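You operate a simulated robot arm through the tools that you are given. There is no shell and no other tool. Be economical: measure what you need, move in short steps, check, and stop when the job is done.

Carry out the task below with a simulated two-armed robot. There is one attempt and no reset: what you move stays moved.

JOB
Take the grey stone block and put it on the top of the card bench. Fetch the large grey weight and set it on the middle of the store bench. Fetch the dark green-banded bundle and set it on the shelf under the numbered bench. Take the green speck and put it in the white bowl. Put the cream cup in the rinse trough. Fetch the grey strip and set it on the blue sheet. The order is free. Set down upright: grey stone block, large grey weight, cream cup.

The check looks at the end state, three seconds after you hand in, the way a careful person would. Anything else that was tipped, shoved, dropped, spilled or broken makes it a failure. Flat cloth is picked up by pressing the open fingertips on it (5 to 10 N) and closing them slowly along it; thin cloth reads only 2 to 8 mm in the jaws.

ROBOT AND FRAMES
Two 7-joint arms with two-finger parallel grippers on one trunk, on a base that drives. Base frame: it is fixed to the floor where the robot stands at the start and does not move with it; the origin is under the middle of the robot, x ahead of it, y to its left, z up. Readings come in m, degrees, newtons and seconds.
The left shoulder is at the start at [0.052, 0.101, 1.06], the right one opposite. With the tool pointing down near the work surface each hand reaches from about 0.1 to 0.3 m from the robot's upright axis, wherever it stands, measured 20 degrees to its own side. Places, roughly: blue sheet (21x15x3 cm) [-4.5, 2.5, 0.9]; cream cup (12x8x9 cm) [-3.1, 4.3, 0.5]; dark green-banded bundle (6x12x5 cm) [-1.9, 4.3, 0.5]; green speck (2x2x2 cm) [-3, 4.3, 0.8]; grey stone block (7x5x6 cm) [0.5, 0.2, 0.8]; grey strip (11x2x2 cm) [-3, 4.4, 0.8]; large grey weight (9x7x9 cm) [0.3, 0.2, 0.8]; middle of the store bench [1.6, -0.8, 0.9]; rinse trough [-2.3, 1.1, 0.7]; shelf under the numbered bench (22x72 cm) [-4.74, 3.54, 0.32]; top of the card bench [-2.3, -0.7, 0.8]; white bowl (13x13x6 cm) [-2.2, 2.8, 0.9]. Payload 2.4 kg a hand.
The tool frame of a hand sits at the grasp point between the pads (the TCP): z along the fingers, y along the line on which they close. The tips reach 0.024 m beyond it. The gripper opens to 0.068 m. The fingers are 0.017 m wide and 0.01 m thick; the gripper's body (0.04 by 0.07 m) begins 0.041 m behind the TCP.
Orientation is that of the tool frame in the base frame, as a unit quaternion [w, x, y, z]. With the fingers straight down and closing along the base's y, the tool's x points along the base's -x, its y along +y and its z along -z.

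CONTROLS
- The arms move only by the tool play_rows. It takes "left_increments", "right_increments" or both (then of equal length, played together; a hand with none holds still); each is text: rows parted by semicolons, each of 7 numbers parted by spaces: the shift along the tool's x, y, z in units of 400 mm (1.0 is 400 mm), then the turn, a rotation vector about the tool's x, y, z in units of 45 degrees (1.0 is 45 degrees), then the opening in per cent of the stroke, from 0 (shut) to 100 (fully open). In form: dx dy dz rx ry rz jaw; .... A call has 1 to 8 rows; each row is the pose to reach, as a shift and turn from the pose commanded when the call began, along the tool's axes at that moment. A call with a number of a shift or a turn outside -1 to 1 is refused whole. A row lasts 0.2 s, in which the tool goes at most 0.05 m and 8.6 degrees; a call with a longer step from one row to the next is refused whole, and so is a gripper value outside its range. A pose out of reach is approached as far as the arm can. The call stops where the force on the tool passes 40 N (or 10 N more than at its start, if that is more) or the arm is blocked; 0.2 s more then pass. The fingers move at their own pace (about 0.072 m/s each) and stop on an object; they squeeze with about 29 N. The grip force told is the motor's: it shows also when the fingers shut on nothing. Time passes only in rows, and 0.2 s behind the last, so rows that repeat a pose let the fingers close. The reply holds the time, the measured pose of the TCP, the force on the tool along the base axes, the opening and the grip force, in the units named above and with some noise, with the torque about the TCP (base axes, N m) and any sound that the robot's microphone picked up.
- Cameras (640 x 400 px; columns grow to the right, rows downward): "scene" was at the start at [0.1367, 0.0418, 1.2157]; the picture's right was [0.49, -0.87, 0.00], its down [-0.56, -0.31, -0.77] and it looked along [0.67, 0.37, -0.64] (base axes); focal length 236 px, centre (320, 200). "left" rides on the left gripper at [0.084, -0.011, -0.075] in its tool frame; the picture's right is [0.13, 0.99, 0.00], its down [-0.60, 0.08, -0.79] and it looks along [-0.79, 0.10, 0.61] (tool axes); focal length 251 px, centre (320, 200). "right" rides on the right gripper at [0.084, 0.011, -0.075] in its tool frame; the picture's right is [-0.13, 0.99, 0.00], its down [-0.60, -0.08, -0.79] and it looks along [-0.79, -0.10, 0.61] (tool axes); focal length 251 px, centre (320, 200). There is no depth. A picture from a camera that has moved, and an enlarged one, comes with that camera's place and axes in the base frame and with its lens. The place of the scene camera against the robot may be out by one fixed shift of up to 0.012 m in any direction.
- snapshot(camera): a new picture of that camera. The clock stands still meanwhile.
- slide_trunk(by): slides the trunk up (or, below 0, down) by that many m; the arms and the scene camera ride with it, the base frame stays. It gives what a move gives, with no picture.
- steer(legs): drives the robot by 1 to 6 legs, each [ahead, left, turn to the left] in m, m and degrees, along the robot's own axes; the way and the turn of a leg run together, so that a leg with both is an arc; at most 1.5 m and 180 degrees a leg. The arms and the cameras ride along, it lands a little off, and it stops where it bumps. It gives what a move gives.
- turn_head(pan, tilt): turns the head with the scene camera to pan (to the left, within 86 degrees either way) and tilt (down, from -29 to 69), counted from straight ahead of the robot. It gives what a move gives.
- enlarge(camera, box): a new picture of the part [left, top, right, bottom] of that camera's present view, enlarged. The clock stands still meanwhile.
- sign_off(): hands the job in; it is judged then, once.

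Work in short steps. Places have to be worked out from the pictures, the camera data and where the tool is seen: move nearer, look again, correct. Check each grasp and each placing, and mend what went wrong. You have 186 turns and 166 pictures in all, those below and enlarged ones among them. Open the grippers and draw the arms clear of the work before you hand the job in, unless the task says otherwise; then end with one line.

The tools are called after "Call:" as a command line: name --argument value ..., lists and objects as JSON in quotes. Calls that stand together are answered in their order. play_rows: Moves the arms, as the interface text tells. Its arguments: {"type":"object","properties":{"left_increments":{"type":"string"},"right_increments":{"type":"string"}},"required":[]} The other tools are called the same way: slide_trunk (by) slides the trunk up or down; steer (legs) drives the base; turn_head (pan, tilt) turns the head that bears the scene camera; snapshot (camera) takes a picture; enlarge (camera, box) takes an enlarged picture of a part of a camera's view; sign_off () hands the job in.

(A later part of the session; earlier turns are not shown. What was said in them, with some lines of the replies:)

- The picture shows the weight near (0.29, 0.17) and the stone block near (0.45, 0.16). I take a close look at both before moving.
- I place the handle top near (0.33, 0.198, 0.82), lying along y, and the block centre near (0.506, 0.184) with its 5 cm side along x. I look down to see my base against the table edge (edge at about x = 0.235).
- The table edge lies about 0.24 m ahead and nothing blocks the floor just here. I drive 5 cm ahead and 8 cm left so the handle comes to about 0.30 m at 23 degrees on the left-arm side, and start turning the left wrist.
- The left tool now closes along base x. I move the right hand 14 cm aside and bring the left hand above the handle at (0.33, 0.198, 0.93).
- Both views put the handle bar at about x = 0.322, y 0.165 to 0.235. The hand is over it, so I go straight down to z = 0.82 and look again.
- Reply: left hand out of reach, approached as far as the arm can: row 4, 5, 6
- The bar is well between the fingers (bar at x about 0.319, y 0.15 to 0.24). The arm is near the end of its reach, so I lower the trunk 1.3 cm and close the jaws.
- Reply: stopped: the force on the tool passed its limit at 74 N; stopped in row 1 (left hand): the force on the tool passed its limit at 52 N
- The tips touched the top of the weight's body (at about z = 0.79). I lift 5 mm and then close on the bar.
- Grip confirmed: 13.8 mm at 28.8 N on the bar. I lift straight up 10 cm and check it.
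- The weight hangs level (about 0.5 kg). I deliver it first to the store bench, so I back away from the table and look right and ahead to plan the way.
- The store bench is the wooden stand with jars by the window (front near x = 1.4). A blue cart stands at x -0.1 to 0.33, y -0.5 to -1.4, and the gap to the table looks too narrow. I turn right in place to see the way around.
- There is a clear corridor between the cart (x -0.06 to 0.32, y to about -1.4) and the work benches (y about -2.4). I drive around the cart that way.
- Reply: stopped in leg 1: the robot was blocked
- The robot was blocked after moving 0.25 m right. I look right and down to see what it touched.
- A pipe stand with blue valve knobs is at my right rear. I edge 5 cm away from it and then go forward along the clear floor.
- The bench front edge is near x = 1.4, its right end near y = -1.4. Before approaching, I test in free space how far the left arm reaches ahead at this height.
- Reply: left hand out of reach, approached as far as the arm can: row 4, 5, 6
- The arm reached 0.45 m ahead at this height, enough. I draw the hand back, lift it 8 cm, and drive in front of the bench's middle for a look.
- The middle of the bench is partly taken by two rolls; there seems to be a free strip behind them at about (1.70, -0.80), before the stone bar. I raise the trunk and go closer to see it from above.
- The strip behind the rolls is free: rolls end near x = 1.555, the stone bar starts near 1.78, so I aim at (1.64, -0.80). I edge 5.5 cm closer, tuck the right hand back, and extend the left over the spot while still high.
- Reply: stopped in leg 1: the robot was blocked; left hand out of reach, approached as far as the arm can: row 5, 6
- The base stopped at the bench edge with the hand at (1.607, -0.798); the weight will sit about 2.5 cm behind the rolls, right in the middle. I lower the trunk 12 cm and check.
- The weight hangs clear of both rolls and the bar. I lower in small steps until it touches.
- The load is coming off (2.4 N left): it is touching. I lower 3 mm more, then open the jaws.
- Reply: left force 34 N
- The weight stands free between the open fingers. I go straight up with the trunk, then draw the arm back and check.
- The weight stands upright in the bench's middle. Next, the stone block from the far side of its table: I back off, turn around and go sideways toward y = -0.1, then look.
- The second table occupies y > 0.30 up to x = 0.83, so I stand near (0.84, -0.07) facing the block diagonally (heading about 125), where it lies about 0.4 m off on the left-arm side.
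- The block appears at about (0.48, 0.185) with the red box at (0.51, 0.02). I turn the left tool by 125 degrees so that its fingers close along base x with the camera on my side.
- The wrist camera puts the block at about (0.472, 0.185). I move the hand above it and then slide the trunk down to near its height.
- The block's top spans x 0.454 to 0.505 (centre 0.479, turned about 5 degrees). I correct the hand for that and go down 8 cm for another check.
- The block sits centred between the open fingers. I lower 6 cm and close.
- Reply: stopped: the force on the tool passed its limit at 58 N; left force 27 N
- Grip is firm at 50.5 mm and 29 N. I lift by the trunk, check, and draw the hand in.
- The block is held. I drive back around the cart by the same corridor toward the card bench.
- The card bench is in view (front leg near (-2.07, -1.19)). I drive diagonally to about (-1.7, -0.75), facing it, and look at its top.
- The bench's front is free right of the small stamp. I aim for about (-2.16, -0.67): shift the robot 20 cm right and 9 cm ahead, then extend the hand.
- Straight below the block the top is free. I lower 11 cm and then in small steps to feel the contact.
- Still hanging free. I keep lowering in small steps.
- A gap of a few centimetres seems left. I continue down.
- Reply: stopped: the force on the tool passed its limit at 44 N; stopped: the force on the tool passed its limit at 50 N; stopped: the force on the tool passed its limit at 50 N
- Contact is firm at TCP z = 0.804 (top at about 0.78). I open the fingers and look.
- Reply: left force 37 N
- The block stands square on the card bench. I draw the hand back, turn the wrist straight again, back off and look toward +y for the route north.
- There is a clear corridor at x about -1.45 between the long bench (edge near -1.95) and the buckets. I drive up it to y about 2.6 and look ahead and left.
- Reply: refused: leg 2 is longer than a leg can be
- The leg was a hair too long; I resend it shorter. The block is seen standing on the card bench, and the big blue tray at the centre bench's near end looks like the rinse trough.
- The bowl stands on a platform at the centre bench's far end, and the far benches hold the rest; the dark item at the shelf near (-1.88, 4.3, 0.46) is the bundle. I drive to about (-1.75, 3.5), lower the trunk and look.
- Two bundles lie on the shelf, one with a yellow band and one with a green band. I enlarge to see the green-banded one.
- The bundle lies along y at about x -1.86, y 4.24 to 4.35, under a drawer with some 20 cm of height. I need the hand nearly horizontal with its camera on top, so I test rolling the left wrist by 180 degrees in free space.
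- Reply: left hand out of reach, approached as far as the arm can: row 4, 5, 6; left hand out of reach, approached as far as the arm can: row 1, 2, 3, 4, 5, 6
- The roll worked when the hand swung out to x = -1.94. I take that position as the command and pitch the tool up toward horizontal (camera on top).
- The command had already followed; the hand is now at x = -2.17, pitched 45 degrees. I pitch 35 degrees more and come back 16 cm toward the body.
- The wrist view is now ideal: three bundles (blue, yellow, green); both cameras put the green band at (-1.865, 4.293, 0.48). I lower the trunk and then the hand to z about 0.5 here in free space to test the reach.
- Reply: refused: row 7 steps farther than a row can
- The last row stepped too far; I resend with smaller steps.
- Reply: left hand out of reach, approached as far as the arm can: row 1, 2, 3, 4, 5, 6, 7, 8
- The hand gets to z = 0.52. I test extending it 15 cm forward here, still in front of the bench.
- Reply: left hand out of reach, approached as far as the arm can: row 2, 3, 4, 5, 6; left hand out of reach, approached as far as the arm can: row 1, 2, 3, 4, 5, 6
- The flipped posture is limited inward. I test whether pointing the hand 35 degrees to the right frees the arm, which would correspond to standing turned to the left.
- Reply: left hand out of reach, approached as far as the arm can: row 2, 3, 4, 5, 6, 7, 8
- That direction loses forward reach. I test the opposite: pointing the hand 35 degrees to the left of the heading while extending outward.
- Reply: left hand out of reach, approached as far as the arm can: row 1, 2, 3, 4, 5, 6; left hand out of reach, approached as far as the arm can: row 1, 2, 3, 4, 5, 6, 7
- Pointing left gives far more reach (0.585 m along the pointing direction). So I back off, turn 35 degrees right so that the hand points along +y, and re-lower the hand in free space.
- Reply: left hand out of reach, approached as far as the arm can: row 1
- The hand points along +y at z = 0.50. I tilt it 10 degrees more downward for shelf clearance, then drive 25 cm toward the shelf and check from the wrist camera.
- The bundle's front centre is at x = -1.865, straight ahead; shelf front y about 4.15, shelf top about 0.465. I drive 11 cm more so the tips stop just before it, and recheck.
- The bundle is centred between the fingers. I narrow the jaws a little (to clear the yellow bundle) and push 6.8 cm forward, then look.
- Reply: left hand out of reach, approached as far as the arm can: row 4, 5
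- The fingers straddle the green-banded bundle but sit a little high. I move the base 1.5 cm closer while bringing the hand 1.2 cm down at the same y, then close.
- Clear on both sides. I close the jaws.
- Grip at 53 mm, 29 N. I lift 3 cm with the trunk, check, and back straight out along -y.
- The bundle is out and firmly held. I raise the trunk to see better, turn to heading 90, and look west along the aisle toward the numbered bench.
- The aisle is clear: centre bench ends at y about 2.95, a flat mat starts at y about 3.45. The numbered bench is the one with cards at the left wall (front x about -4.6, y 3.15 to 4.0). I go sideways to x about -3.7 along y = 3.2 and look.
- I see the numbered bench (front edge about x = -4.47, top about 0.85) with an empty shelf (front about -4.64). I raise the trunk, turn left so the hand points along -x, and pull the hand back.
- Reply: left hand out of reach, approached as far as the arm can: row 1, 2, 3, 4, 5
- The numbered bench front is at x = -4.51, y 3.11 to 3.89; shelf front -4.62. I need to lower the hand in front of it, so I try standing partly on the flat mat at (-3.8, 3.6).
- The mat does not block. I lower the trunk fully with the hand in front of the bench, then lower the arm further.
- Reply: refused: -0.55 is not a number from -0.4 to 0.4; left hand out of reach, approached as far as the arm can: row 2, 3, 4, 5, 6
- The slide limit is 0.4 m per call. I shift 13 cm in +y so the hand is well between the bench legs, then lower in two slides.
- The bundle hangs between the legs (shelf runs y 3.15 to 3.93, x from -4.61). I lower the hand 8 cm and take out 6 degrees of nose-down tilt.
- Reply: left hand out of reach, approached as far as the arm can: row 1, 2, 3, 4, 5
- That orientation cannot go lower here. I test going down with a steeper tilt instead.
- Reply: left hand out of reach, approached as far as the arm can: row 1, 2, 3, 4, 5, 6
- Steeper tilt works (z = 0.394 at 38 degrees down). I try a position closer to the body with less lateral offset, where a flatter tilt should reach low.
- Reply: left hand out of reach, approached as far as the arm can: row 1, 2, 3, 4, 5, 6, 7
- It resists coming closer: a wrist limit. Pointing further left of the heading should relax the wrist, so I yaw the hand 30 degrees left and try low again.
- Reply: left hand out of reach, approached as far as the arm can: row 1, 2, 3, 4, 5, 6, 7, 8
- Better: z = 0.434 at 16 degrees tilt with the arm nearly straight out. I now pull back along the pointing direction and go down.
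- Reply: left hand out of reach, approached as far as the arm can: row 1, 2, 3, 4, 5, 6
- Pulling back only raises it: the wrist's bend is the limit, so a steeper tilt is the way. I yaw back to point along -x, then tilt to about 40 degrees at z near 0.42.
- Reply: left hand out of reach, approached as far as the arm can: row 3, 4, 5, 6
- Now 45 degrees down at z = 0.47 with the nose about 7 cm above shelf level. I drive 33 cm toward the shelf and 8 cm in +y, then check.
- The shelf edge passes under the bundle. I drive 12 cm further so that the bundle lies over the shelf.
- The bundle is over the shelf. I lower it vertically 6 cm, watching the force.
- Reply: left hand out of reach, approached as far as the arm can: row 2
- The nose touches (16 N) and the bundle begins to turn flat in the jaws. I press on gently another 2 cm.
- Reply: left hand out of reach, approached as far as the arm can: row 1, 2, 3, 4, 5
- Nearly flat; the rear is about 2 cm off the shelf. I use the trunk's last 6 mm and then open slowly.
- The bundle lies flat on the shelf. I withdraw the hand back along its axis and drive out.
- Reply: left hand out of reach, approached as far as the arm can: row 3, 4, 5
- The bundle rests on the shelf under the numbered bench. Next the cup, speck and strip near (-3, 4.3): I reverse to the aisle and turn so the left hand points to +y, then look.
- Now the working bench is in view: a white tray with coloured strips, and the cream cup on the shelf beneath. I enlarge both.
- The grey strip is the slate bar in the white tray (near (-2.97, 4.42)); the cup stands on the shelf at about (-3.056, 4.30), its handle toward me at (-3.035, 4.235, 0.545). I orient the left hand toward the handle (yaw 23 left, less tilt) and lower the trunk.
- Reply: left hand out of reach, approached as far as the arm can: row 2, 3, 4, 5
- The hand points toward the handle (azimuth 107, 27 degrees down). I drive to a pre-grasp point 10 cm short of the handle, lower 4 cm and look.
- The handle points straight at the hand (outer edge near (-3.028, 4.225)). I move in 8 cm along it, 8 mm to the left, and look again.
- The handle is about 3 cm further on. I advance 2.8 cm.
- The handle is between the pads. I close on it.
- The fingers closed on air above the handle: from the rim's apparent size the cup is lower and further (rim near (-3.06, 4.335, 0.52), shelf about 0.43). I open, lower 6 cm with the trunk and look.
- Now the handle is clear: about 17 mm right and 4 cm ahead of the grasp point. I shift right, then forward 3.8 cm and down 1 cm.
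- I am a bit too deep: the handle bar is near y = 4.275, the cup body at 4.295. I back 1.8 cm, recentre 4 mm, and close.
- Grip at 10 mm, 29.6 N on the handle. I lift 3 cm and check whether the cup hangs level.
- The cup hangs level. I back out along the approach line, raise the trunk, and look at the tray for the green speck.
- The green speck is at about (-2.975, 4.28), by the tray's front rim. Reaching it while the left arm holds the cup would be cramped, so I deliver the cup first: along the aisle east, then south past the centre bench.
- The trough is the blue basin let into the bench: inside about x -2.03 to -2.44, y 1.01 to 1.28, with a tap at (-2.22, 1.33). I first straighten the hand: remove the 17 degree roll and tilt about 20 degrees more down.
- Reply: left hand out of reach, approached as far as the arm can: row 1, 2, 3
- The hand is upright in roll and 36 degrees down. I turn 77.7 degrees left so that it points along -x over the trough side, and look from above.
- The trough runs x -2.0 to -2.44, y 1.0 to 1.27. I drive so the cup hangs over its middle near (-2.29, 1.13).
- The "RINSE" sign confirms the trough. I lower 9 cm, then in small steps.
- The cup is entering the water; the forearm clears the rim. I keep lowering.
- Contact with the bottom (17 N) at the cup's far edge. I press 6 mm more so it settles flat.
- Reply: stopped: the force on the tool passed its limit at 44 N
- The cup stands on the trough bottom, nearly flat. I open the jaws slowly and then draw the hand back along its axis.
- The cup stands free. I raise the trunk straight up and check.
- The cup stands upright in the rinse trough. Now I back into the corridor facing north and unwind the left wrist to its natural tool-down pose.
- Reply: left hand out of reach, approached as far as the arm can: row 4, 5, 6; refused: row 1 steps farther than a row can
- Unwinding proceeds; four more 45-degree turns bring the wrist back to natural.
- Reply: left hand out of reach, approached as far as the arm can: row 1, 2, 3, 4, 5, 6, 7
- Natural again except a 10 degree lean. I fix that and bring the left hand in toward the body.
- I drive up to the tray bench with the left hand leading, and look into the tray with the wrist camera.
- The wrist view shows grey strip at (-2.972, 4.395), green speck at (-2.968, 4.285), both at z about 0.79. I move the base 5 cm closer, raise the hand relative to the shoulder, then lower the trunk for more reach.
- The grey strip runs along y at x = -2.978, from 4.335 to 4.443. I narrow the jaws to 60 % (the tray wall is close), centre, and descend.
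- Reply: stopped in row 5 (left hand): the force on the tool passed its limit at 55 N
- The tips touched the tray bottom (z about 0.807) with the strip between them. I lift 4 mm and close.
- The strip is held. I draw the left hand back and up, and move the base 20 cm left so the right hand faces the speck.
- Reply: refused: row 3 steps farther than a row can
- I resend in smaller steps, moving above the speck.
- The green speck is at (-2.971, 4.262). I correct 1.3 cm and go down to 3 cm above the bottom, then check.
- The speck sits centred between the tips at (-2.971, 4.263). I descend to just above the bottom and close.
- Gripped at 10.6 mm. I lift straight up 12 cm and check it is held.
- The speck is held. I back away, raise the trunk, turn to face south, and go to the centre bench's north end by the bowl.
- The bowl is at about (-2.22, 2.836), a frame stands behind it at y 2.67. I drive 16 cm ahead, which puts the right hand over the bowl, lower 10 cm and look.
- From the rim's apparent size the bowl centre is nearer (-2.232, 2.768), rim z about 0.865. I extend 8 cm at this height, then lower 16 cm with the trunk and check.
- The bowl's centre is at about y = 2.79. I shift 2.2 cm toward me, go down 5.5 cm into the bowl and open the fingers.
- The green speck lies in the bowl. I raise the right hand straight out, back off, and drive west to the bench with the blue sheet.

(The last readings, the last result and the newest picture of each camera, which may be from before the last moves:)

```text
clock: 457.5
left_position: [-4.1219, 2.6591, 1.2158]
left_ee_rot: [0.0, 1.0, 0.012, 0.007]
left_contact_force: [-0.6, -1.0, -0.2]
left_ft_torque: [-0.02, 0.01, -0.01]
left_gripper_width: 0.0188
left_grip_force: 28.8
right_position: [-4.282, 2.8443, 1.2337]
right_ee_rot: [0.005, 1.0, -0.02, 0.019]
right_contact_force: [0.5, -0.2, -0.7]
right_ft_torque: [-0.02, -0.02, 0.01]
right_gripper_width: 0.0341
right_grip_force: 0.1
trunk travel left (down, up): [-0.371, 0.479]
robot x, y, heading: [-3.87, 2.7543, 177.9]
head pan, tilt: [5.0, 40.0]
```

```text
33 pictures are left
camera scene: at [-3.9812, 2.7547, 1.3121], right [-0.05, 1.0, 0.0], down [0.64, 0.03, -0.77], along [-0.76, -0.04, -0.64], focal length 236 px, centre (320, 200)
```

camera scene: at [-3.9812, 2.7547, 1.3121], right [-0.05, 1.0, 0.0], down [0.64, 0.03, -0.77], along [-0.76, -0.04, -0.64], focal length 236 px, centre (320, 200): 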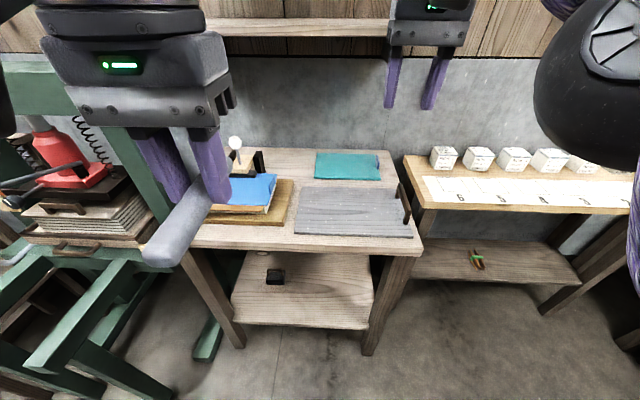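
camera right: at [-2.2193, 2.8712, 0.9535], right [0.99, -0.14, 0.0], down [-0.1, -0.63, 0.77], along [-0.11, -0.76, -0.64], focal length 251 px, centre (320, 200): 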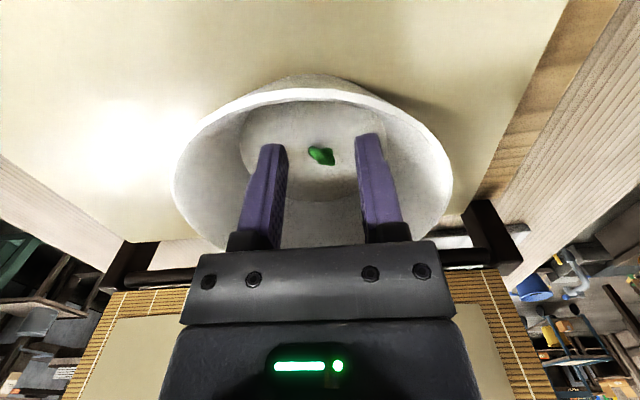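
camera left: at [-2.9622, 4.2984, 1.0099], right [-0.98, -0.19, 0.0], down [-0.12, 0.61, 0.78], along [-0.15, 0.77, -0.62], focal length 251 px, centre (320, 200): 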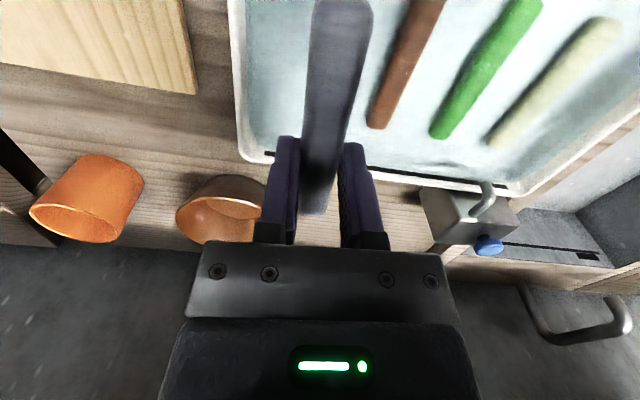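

The blue sheet lies at about x -4.42 to -4.58, y 2.39 to 2.60. I move the base closer, tuck the right hand back, lower the trunk 11 cm and extend the left hand over the sheet.

Call:
steer --legs '[[0.2, 0.175, 0]]'

Call:
play_rows --right_increments "0.1 0 -0.05 0 0 0 50; 0.2 0 -0.1 0 0 0 50; 0.3 0 -0.15 0 0 0 50; 0.4 0 -0.2 0 0 0 50; 0.5 0 -0.25 0 0 0 50; 0.5 0 -0.25 0 0 0 50"

Call:
slide_trunk --by -0.11

Call:
snapshot --camera "left"

Call:
snapshot --camera "scene"

```text
clock: 459.4
left_position: [-4.3291, 2.4917, 1.2152]
left_ee_rot: [0.001, 1.0, 0.012, 0.007]
left_contact_force: [-0.2, 0.8, -0.4]
left_ft_torque: [0.03, 0.03, 0.01]
left_gripper_width: 0.0186
left_grip_force: 29.3
right_position: [-4.4884, 2.6776, 1.232]
right_ee_rot: [0.004, 1.0, -0.02, 0.018]
right_contact_force: [0.4, -0.1, -0.2]
right_ft_torque: [0.0, -0.04, -0.02]
right_gripper_width: 0.0342
right_grip_force: 0.1
trunk travel left (down, up): [-0.371, 0.479]
robot x, y, heading: [-4.0755, 2.5902, 178.1]
head pan, tilt: [5.0, 40.0]
```

```text
clock: 460.8
left_position: [-4.3268, 2.4928, 1.2171]
left_ee_rot: [0.001, 1.0, 0.012, 0.008]
left_contact_force: [0.3, -0.5, 0.6]
left_ft_torque: [-0.02, 0.01, 0.0]
left_gripper_width: 0.0185
left_grip_force: 28.6
right_position: [-4.3099, 2.6714, 1.3283]
right_ee_rot: [0.006, 1.0, -0.019, 0.017]
right_contact_force: [-0.2, 0.2, -0.1]
right_ft_torque: [0.0, -0.02, 0.02]
right_gripper_width: 0.034
right_grip_force: 0.1
right hand out of reach, approached as far as the arm can: row 5, 6
trunk travel left (down, up): [-0.371, 0.479]
robot x, y, heading: [-4.0715, 2.5916, 177.8]
head pan, tilt: [5.0, 40.0]
```

```text
clock: 462.2
left_position: [-4.3274, 2.4928, 1.1059]
left_ee_rot: [0.001, 1.0, 0.012, 0.007]
left_contact_force: [-0.7, -0.3, 1.0]
left_ft_torque: [0.02, 0.03, -0.02]
left_gripper_width: 0.0187
left_grip_force: 29.7
right_position: [-4.3358, 2.6715, 1.2027]
right_ee_rot: [0.005, 0.999, -0.02, 0.048]
right_contact_force: [1.0, 0.2, -0.3]
right_ft_torque: [0.01, 0.0, 0.0]
right_gripper_width: 0.0341
right_grip_force: 0.1
trunk travel left (down, up): [-0.261, 0.589]
robot x, y, heading: [-4.0764, 2.5912, 177.7]
head pan, tilt: [5.0, 40.0]
```

```text
32 pictures are left
camera left: at [-4.2447, 2.5058, 1.1831], right [0.15, -0.99, 0.0], down [-0.61, -0.09, 0.79], along [-0.78, -0.12, -0.62], focal length 251 px, centre (320, 200)
```

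left: 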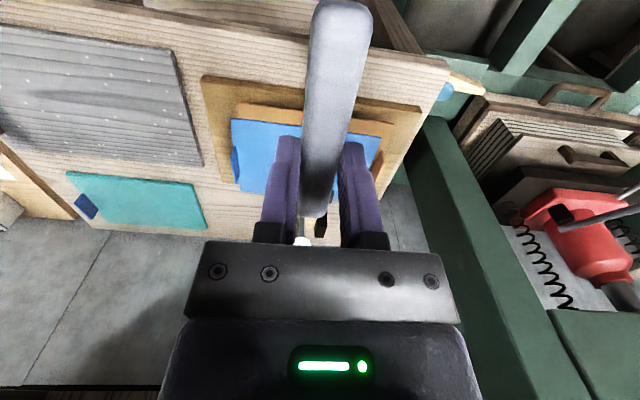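

```text
31 pictures are left
camera scene: at [-4.2072, 2.5885, 1.201], right [-0.05, 1.0, 0.0], down [0.64, 0.03, -0.77], along [-0.77, -0.04, -0.64], focal length 236 px, centre (320, 200)
```

scene: 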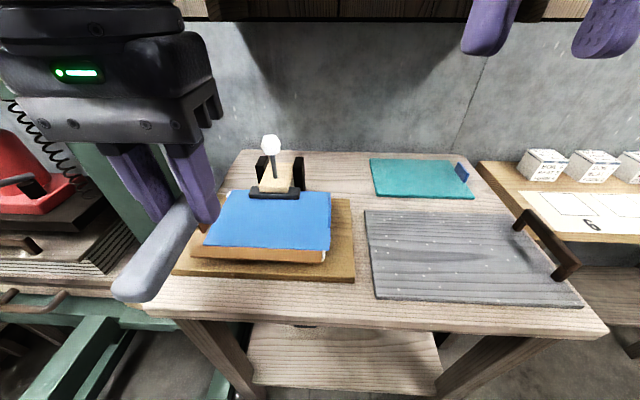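

The sheet is at z about 0.897, x -4.452 to -4.597, y 2.385 to 2.59, with a knob stamp behind it near y 2.47. I set the strip at (-4.515, 2.53): move over it and descend to 2 cm above.

Call:
play_rows --left_increments "-0.111 -0.023 0 0 0 0 5; -0.222 -0.046 0 0 0 0 5; -0.333 -0.07 0 0 0 0 5; -0.445 -0.0925 0 0 0 0 5; -0.445 -0.0925 0.1 0 0 0 5; -0.445 -0.0925 0.22 0 0 0 5; -0.445 -0.0925 0.34 0 0 0 5; -0.445 -0.0925 0.4 0 0 0 5"

Call:
snapshot --camera "left"

Call:
snapshot --camera "scene"

```text
clock: 464.0
left_position: [-4.5047, 2.5234, 0.9437]
left_ee_rot: [-0.001, 1.0, 0.012, 0.008]
left_contact_force: [0.0, 0.2, 0.4]
left_ft_torque: [-0.03, -0.02, -0.02]
left_gripper_width: 0.0187
left_grip_force: 28.6
right_position: [-4.3358, 2.6715, 1.2035]
right_ee_rot: [0.006, 0.999, -0.019, 0.05]
right_contact_force: [0.2, 0.6, -1.0]
right_ft_torque: [0.0, 0.01, -0.01]
right_gripper_width: 0.034
right_grip_force: 0.1
trunk travel left (down, up): [-0.261, 0.589]
robot x, y, heading: [-4.0743, 2.5916, 177.9]
head pan, tilt: [5.0, 40.0]
```

```text
30 pictures are left
camera left: at [-4.4211, 2.5378, 1.0202], right [0.15, -0.99, 0.0], down [-0.61, -0.09, 0.79], along [-0.78, -0.12, -0.62], focal length 251 px, centre (320, 200)
```

left: 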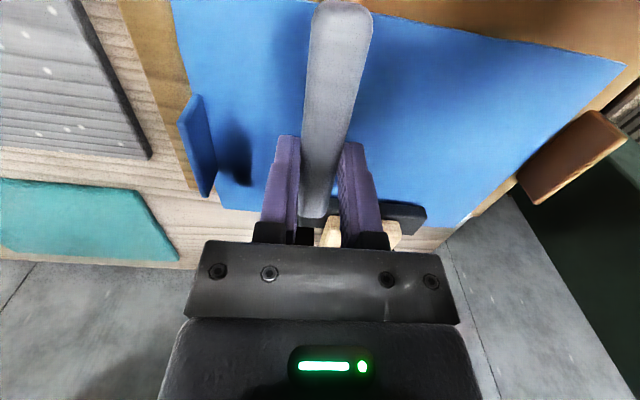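

```text
29 pictures are left
camera scene: at [-4.2075, 2.5885, 1.2009], right [-0.05, 1.0, 0.0], down [0.64, 0.03, -0.77], along [-0.76, -0.04, -0.64], focal length 236 px, centre (320, 200)
```

scene: 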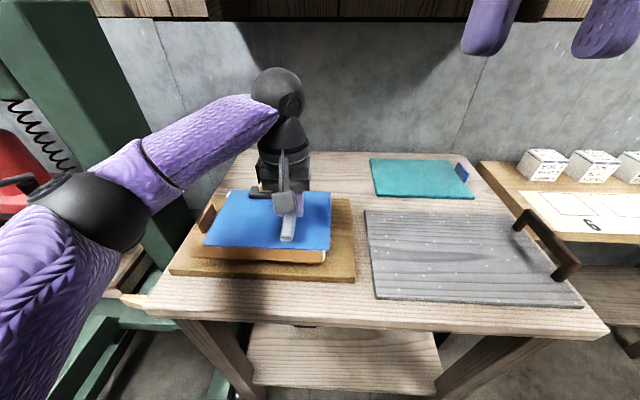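

The strip's near end would slightly overhang, so I shift 2.5 cm further in and then lower slowly.

Call:
play_rows --left_increments "-0.04 -0.01 0 0 0 0 5; -0.0625 -0.015 0 0 0 0 5; -0.0625 -0.015 0.02 0 0 0 5; -0.0625 -0.015 0.035 0 0 0 5; -0.0625 -0.015 0.045 0 0 0 5; -0.0625 -0.015 0.045 0 0 0 5"

Call:
snapshot --camera "left"

```text
clock: 465.4
left_position: [-4.5285, 2.5308, 0.9264]
left_ee_rot: [0.0, 1.0, 0.012, 0.005]
left_contact_force: [-4.1, 0.2, 34.6]
left_ft_torque: [-0.09, 0.56, -0.02]
left_gripper_width: 0.0186
left_grip_force: 29.3
right_position: [-4.3351, 2.6737, 1.2042]
right_ee_rot: [0.006, 0.999, -0.02, 0.047]
right_contact_force: [0.7, -0.5, 0.0]
right_ft_torque: [-0.01, 0.01, -0.02]
right_gripper_width: 0.034
right_grip_force: 0.0
trunk travel left (down, up): [-0.261, 0.589]
robot x, y, heading: [-4.0762, 2.5874, 177.8]
head pan, tilt: [5.0, 40.0]
```

```text
28 pictures are left
camera left: at [-4.4443, 2.5436, 1.0033], right [0.15, -0.99, 0.0], down [-0.61, -0.09, 0.79], along [-0.78, -0.12, -0.62], focal length 251 px, centre (320, 200)
```

left: 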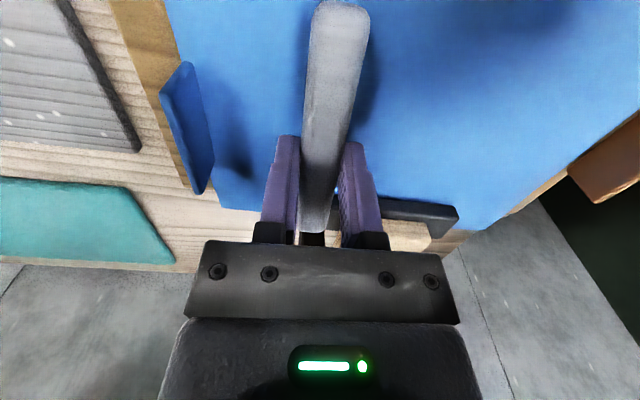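

The strip rests on the sheet but reaches its far edge; I lift 6 mm, bring it 9 mm back, set it down and open.

Call:
play_rows --left_increments "0 0 -0.015 0 0 0 5; 0.022 0 -0.015 0 0 0 5; 0.022 0 -0.015 0 0 0 5; 0.022 0 -0.003 0 0 0 5; 0.022 0 -0.003 0 0 0 15; 0.022 0 -0.003 0 0 0 40; 0.022 0 -0.003 0 0 0 55; 0.022 0 -0.003 0 0 0 55"

Call:
play_rows --left_increments "0 0 -0.05 0 0 0 55; 0 0 -0.12 0 0 0 55; 0 0 -0.22 0 0 0 55; 0 0 -0.32 0 0 0 55; 0 0 -0.4 0 0 0 55; 0 0 -0.4 0 0 0 55"

Call:
snapshot --camera "left"

Call:
snapshot --camera "scene"

```text
clock: 467.2
left_position: [-4.5206, 2.5319, 0.9266]
left_ee_rot: [0.001, 1.0, 0.013, 0.007]
left_contact_force: [0.2, -0.4, 1.0]
left_ft_torque: [-0.01, 0.02, 0.0]
left_gripper_width: 0.0375
left_grip_force: 0.0
right_position: [-4.3354, 2.6724, 1.2041]
right_ee_rot: [0.005, 0.999, -0.021, 0.049]
right_contact_force: [-0.4, 0.6, -0.7]
right_ft_torque: [0.0, -0.04, -0.02]
right_gripper_width: 0.034
right_grip_force: 0.0
trunk travel left (down, up): [-0.261, 0.589]
robot x, y, heading: [-4.0765, 2.5927, 177.8]
head pan, tilt: [5.0, 40.0]
```

```text
clock: 468.6
left_position: [-4.5239, 2.5306, 1.0855]
left_ee_rot: [0.0, 1.0, 0.012, 0.007]
left_contact_force: [0.3, 0.7, -0.3]
left_ft_torque: [0.01, 0.0, 0.01]
left_gripper_width: 0.0374
left_grip_force: 0.1
right_position: [-4.336, 2.6716, 1.2021]
right_ee_rot: [0.006, 0.999, -0.019, 0.049]
right_contact_force: [0.0, 0.3, 0.6]
right_ft_torque: [-0.01, -0.02, -0.03]
right_gripper_width: 0.0342
right_grip_force: 0.1
trunk travel left (down, up): [-0.261, 0.589]
robot x, y, heading: [-4.0707, 2.5938, 178.1]
head pan, tilt: [5.0, 40.0]
```

```text
27 pictures are left
camera left: at [-4.4408, 2.5446, 1.1619], right [0.15, -0.99, 0.0], down [-0.61, -0.09, 0.79], along [-0.78, -0.12, -0.62], focal length 251 px, centre (320, 200)
```

left: 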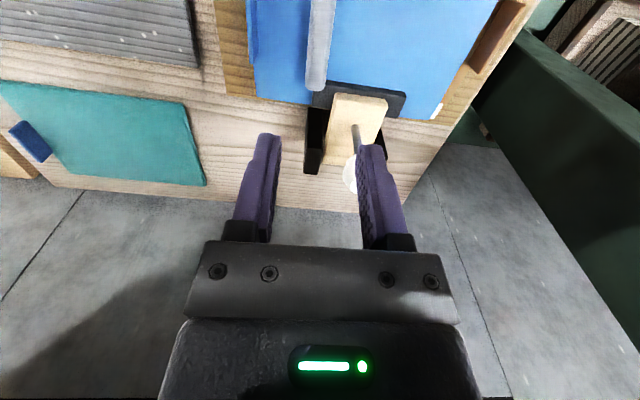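

```text
26 pictures are left
camera scene: at [-4.2074, 2.5886, 1.2008], right [-0.05, 1.0, 0.0], down [0.64, 0.03, -0.77], along [-0.76, -0.04, -0.64], focal length 236 px, centre (320, 200)
```

scene: 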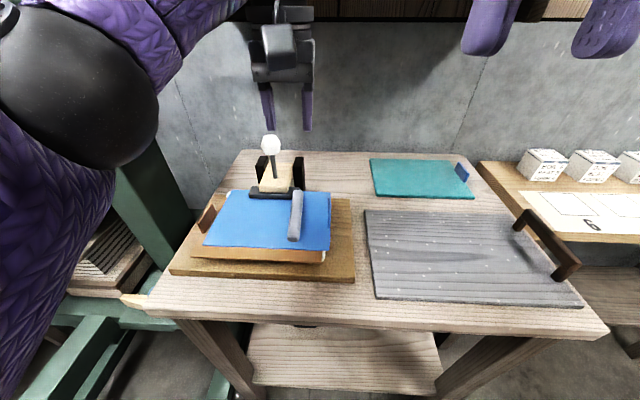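

The grey strip lies fully on the blue sheet. I draw the hand back, back the robot away from the bench, and take a last look.

Call:
play_rows --left_increments "0.1 0 -0.05 0 0 0 80; 0.2 0 -0.1 0 0 0 80; 0.3 0 -0.15 0 0 0 80; 0.4 0 -0.2 0 0 0 80; 0.45 0 -0.2 0 0 0 100"

Call:
steer --legs '[[-0.35, -0.1, 0]]'

Call:
snapshot --camera "scene"

```text
clock: 469.8
left_position: [-4.3461, 2.5361, 1.1679]
left_ee_rot: [0.001, 1.0, 0.013, 0.007]
left_contact_force: [-0.1, -0.3, -0.5]
left_ft_torque: [0.03, 0.0, 0.02]
left_gripper_width: 0.0681
left_grip_force: 0.0
right_position: [-4.3354, 2.6731, 1.2034]
right_ee_rot: [0.005, 0.999, -0.02, 0.049]
right_contact_force: [0.9, 0.1, -0.7]
right_ft_torque: [0.0, -0.05, -0.01]
right_gripper_width: 0.0342
right_grip_force: 0.1
trunk travel left (down, up): [-0.261, 0.589]
robot x, y, heading: [-4.0717, 2.5908, 177.9]
head pan, tilt: [5.0, 40.0]
```

```text
clock: 472.1
left_position: [-3.9908, 2.6235, 1.1679]
left_ee_rot: [0.001, 1.0, 0.007, 0.007]
left_contact_force: [-0.1, 0.1, -0.6]
left_ft_torque: [0.01, 0.0, 0.06]
left_gripper_width: 0.0681
left_grip_force: 0.0
right_position: [-3.9797, 2.7593, 1.2036]
right_ee_rot: [0.006, 0.999, -0.025, 0.048]
right_contact_force: [-0.7, -0.1, 0.0]
right_ft_torque: [-0.01, 0.0, 0.01]
right_gripper_width: 0.0343
right_grip_force: 0.1
trunk travel left (down, up): [-0.261, 0.589]
robot x, y, heading: [-3.7225, 2.6752, 177.4]
head pan, tilt: [5.0, 40.0]
```

```text
25 pictures are left
camera scene: at [-3.8521, 2.675, 1.2009], right [-0.04, 1.0, 0.0], down [0.64, 0.03, -0.77], along [-0.77, -0.03, -0.64], focal length 236 px, centre (320, 200)
```

scene: 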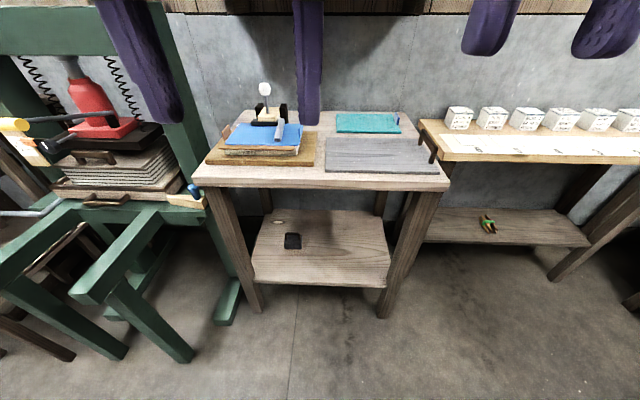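

Strip and bundle are in place, and everything else was checked when it was set down. I open the right gripper fully and hand in.

Call:
play_rows --right_increments "0 0 0 0 0 0 100; 0 0 0 0 0 0 100; 0 0 0 0 0 0 100"

Call:
sign_off

```text
clock: 472.9
left_position: [-3.9929, 2.6244, 1.1666]
left_ee_rot: [0.001, 1.0, 0.008, 0.007]
left_contact_force: [0.1, 0.3, -0.3]
left_ft_torque: [0.01, -0.01, 0.02]
left_gripper_width: 0.068
left_grip_force: 0.1
right_position: [-3.9801, 2.7592, 1.2026]
right_ee_rot: [0.005, 0.998, -0.025, 0.049]
right_contact_force: [1.3, 0.4, -0.4]
right_ft_torque: [-0.03, -0.01, -0.02]
right_gripper_width: 0.0681
right_grip_force: 0.0
trunk travel left (down, up): [-0.261, 0.589]
robot x, y, heading: [-3.7234, 2.6743, 177.3]
head pan, tilt: [5.0, 40.0]
```

```text
The job is handed in.
```

All six items are in place: I checked each one in the pictures when I set it down, and the stone block, large weight and cup were upright. The base was blocked twice, once by something at its right rear near a pipe stand and once at the store bench edge; I saw nothing moved afterwards but did not inspect either spot closely.
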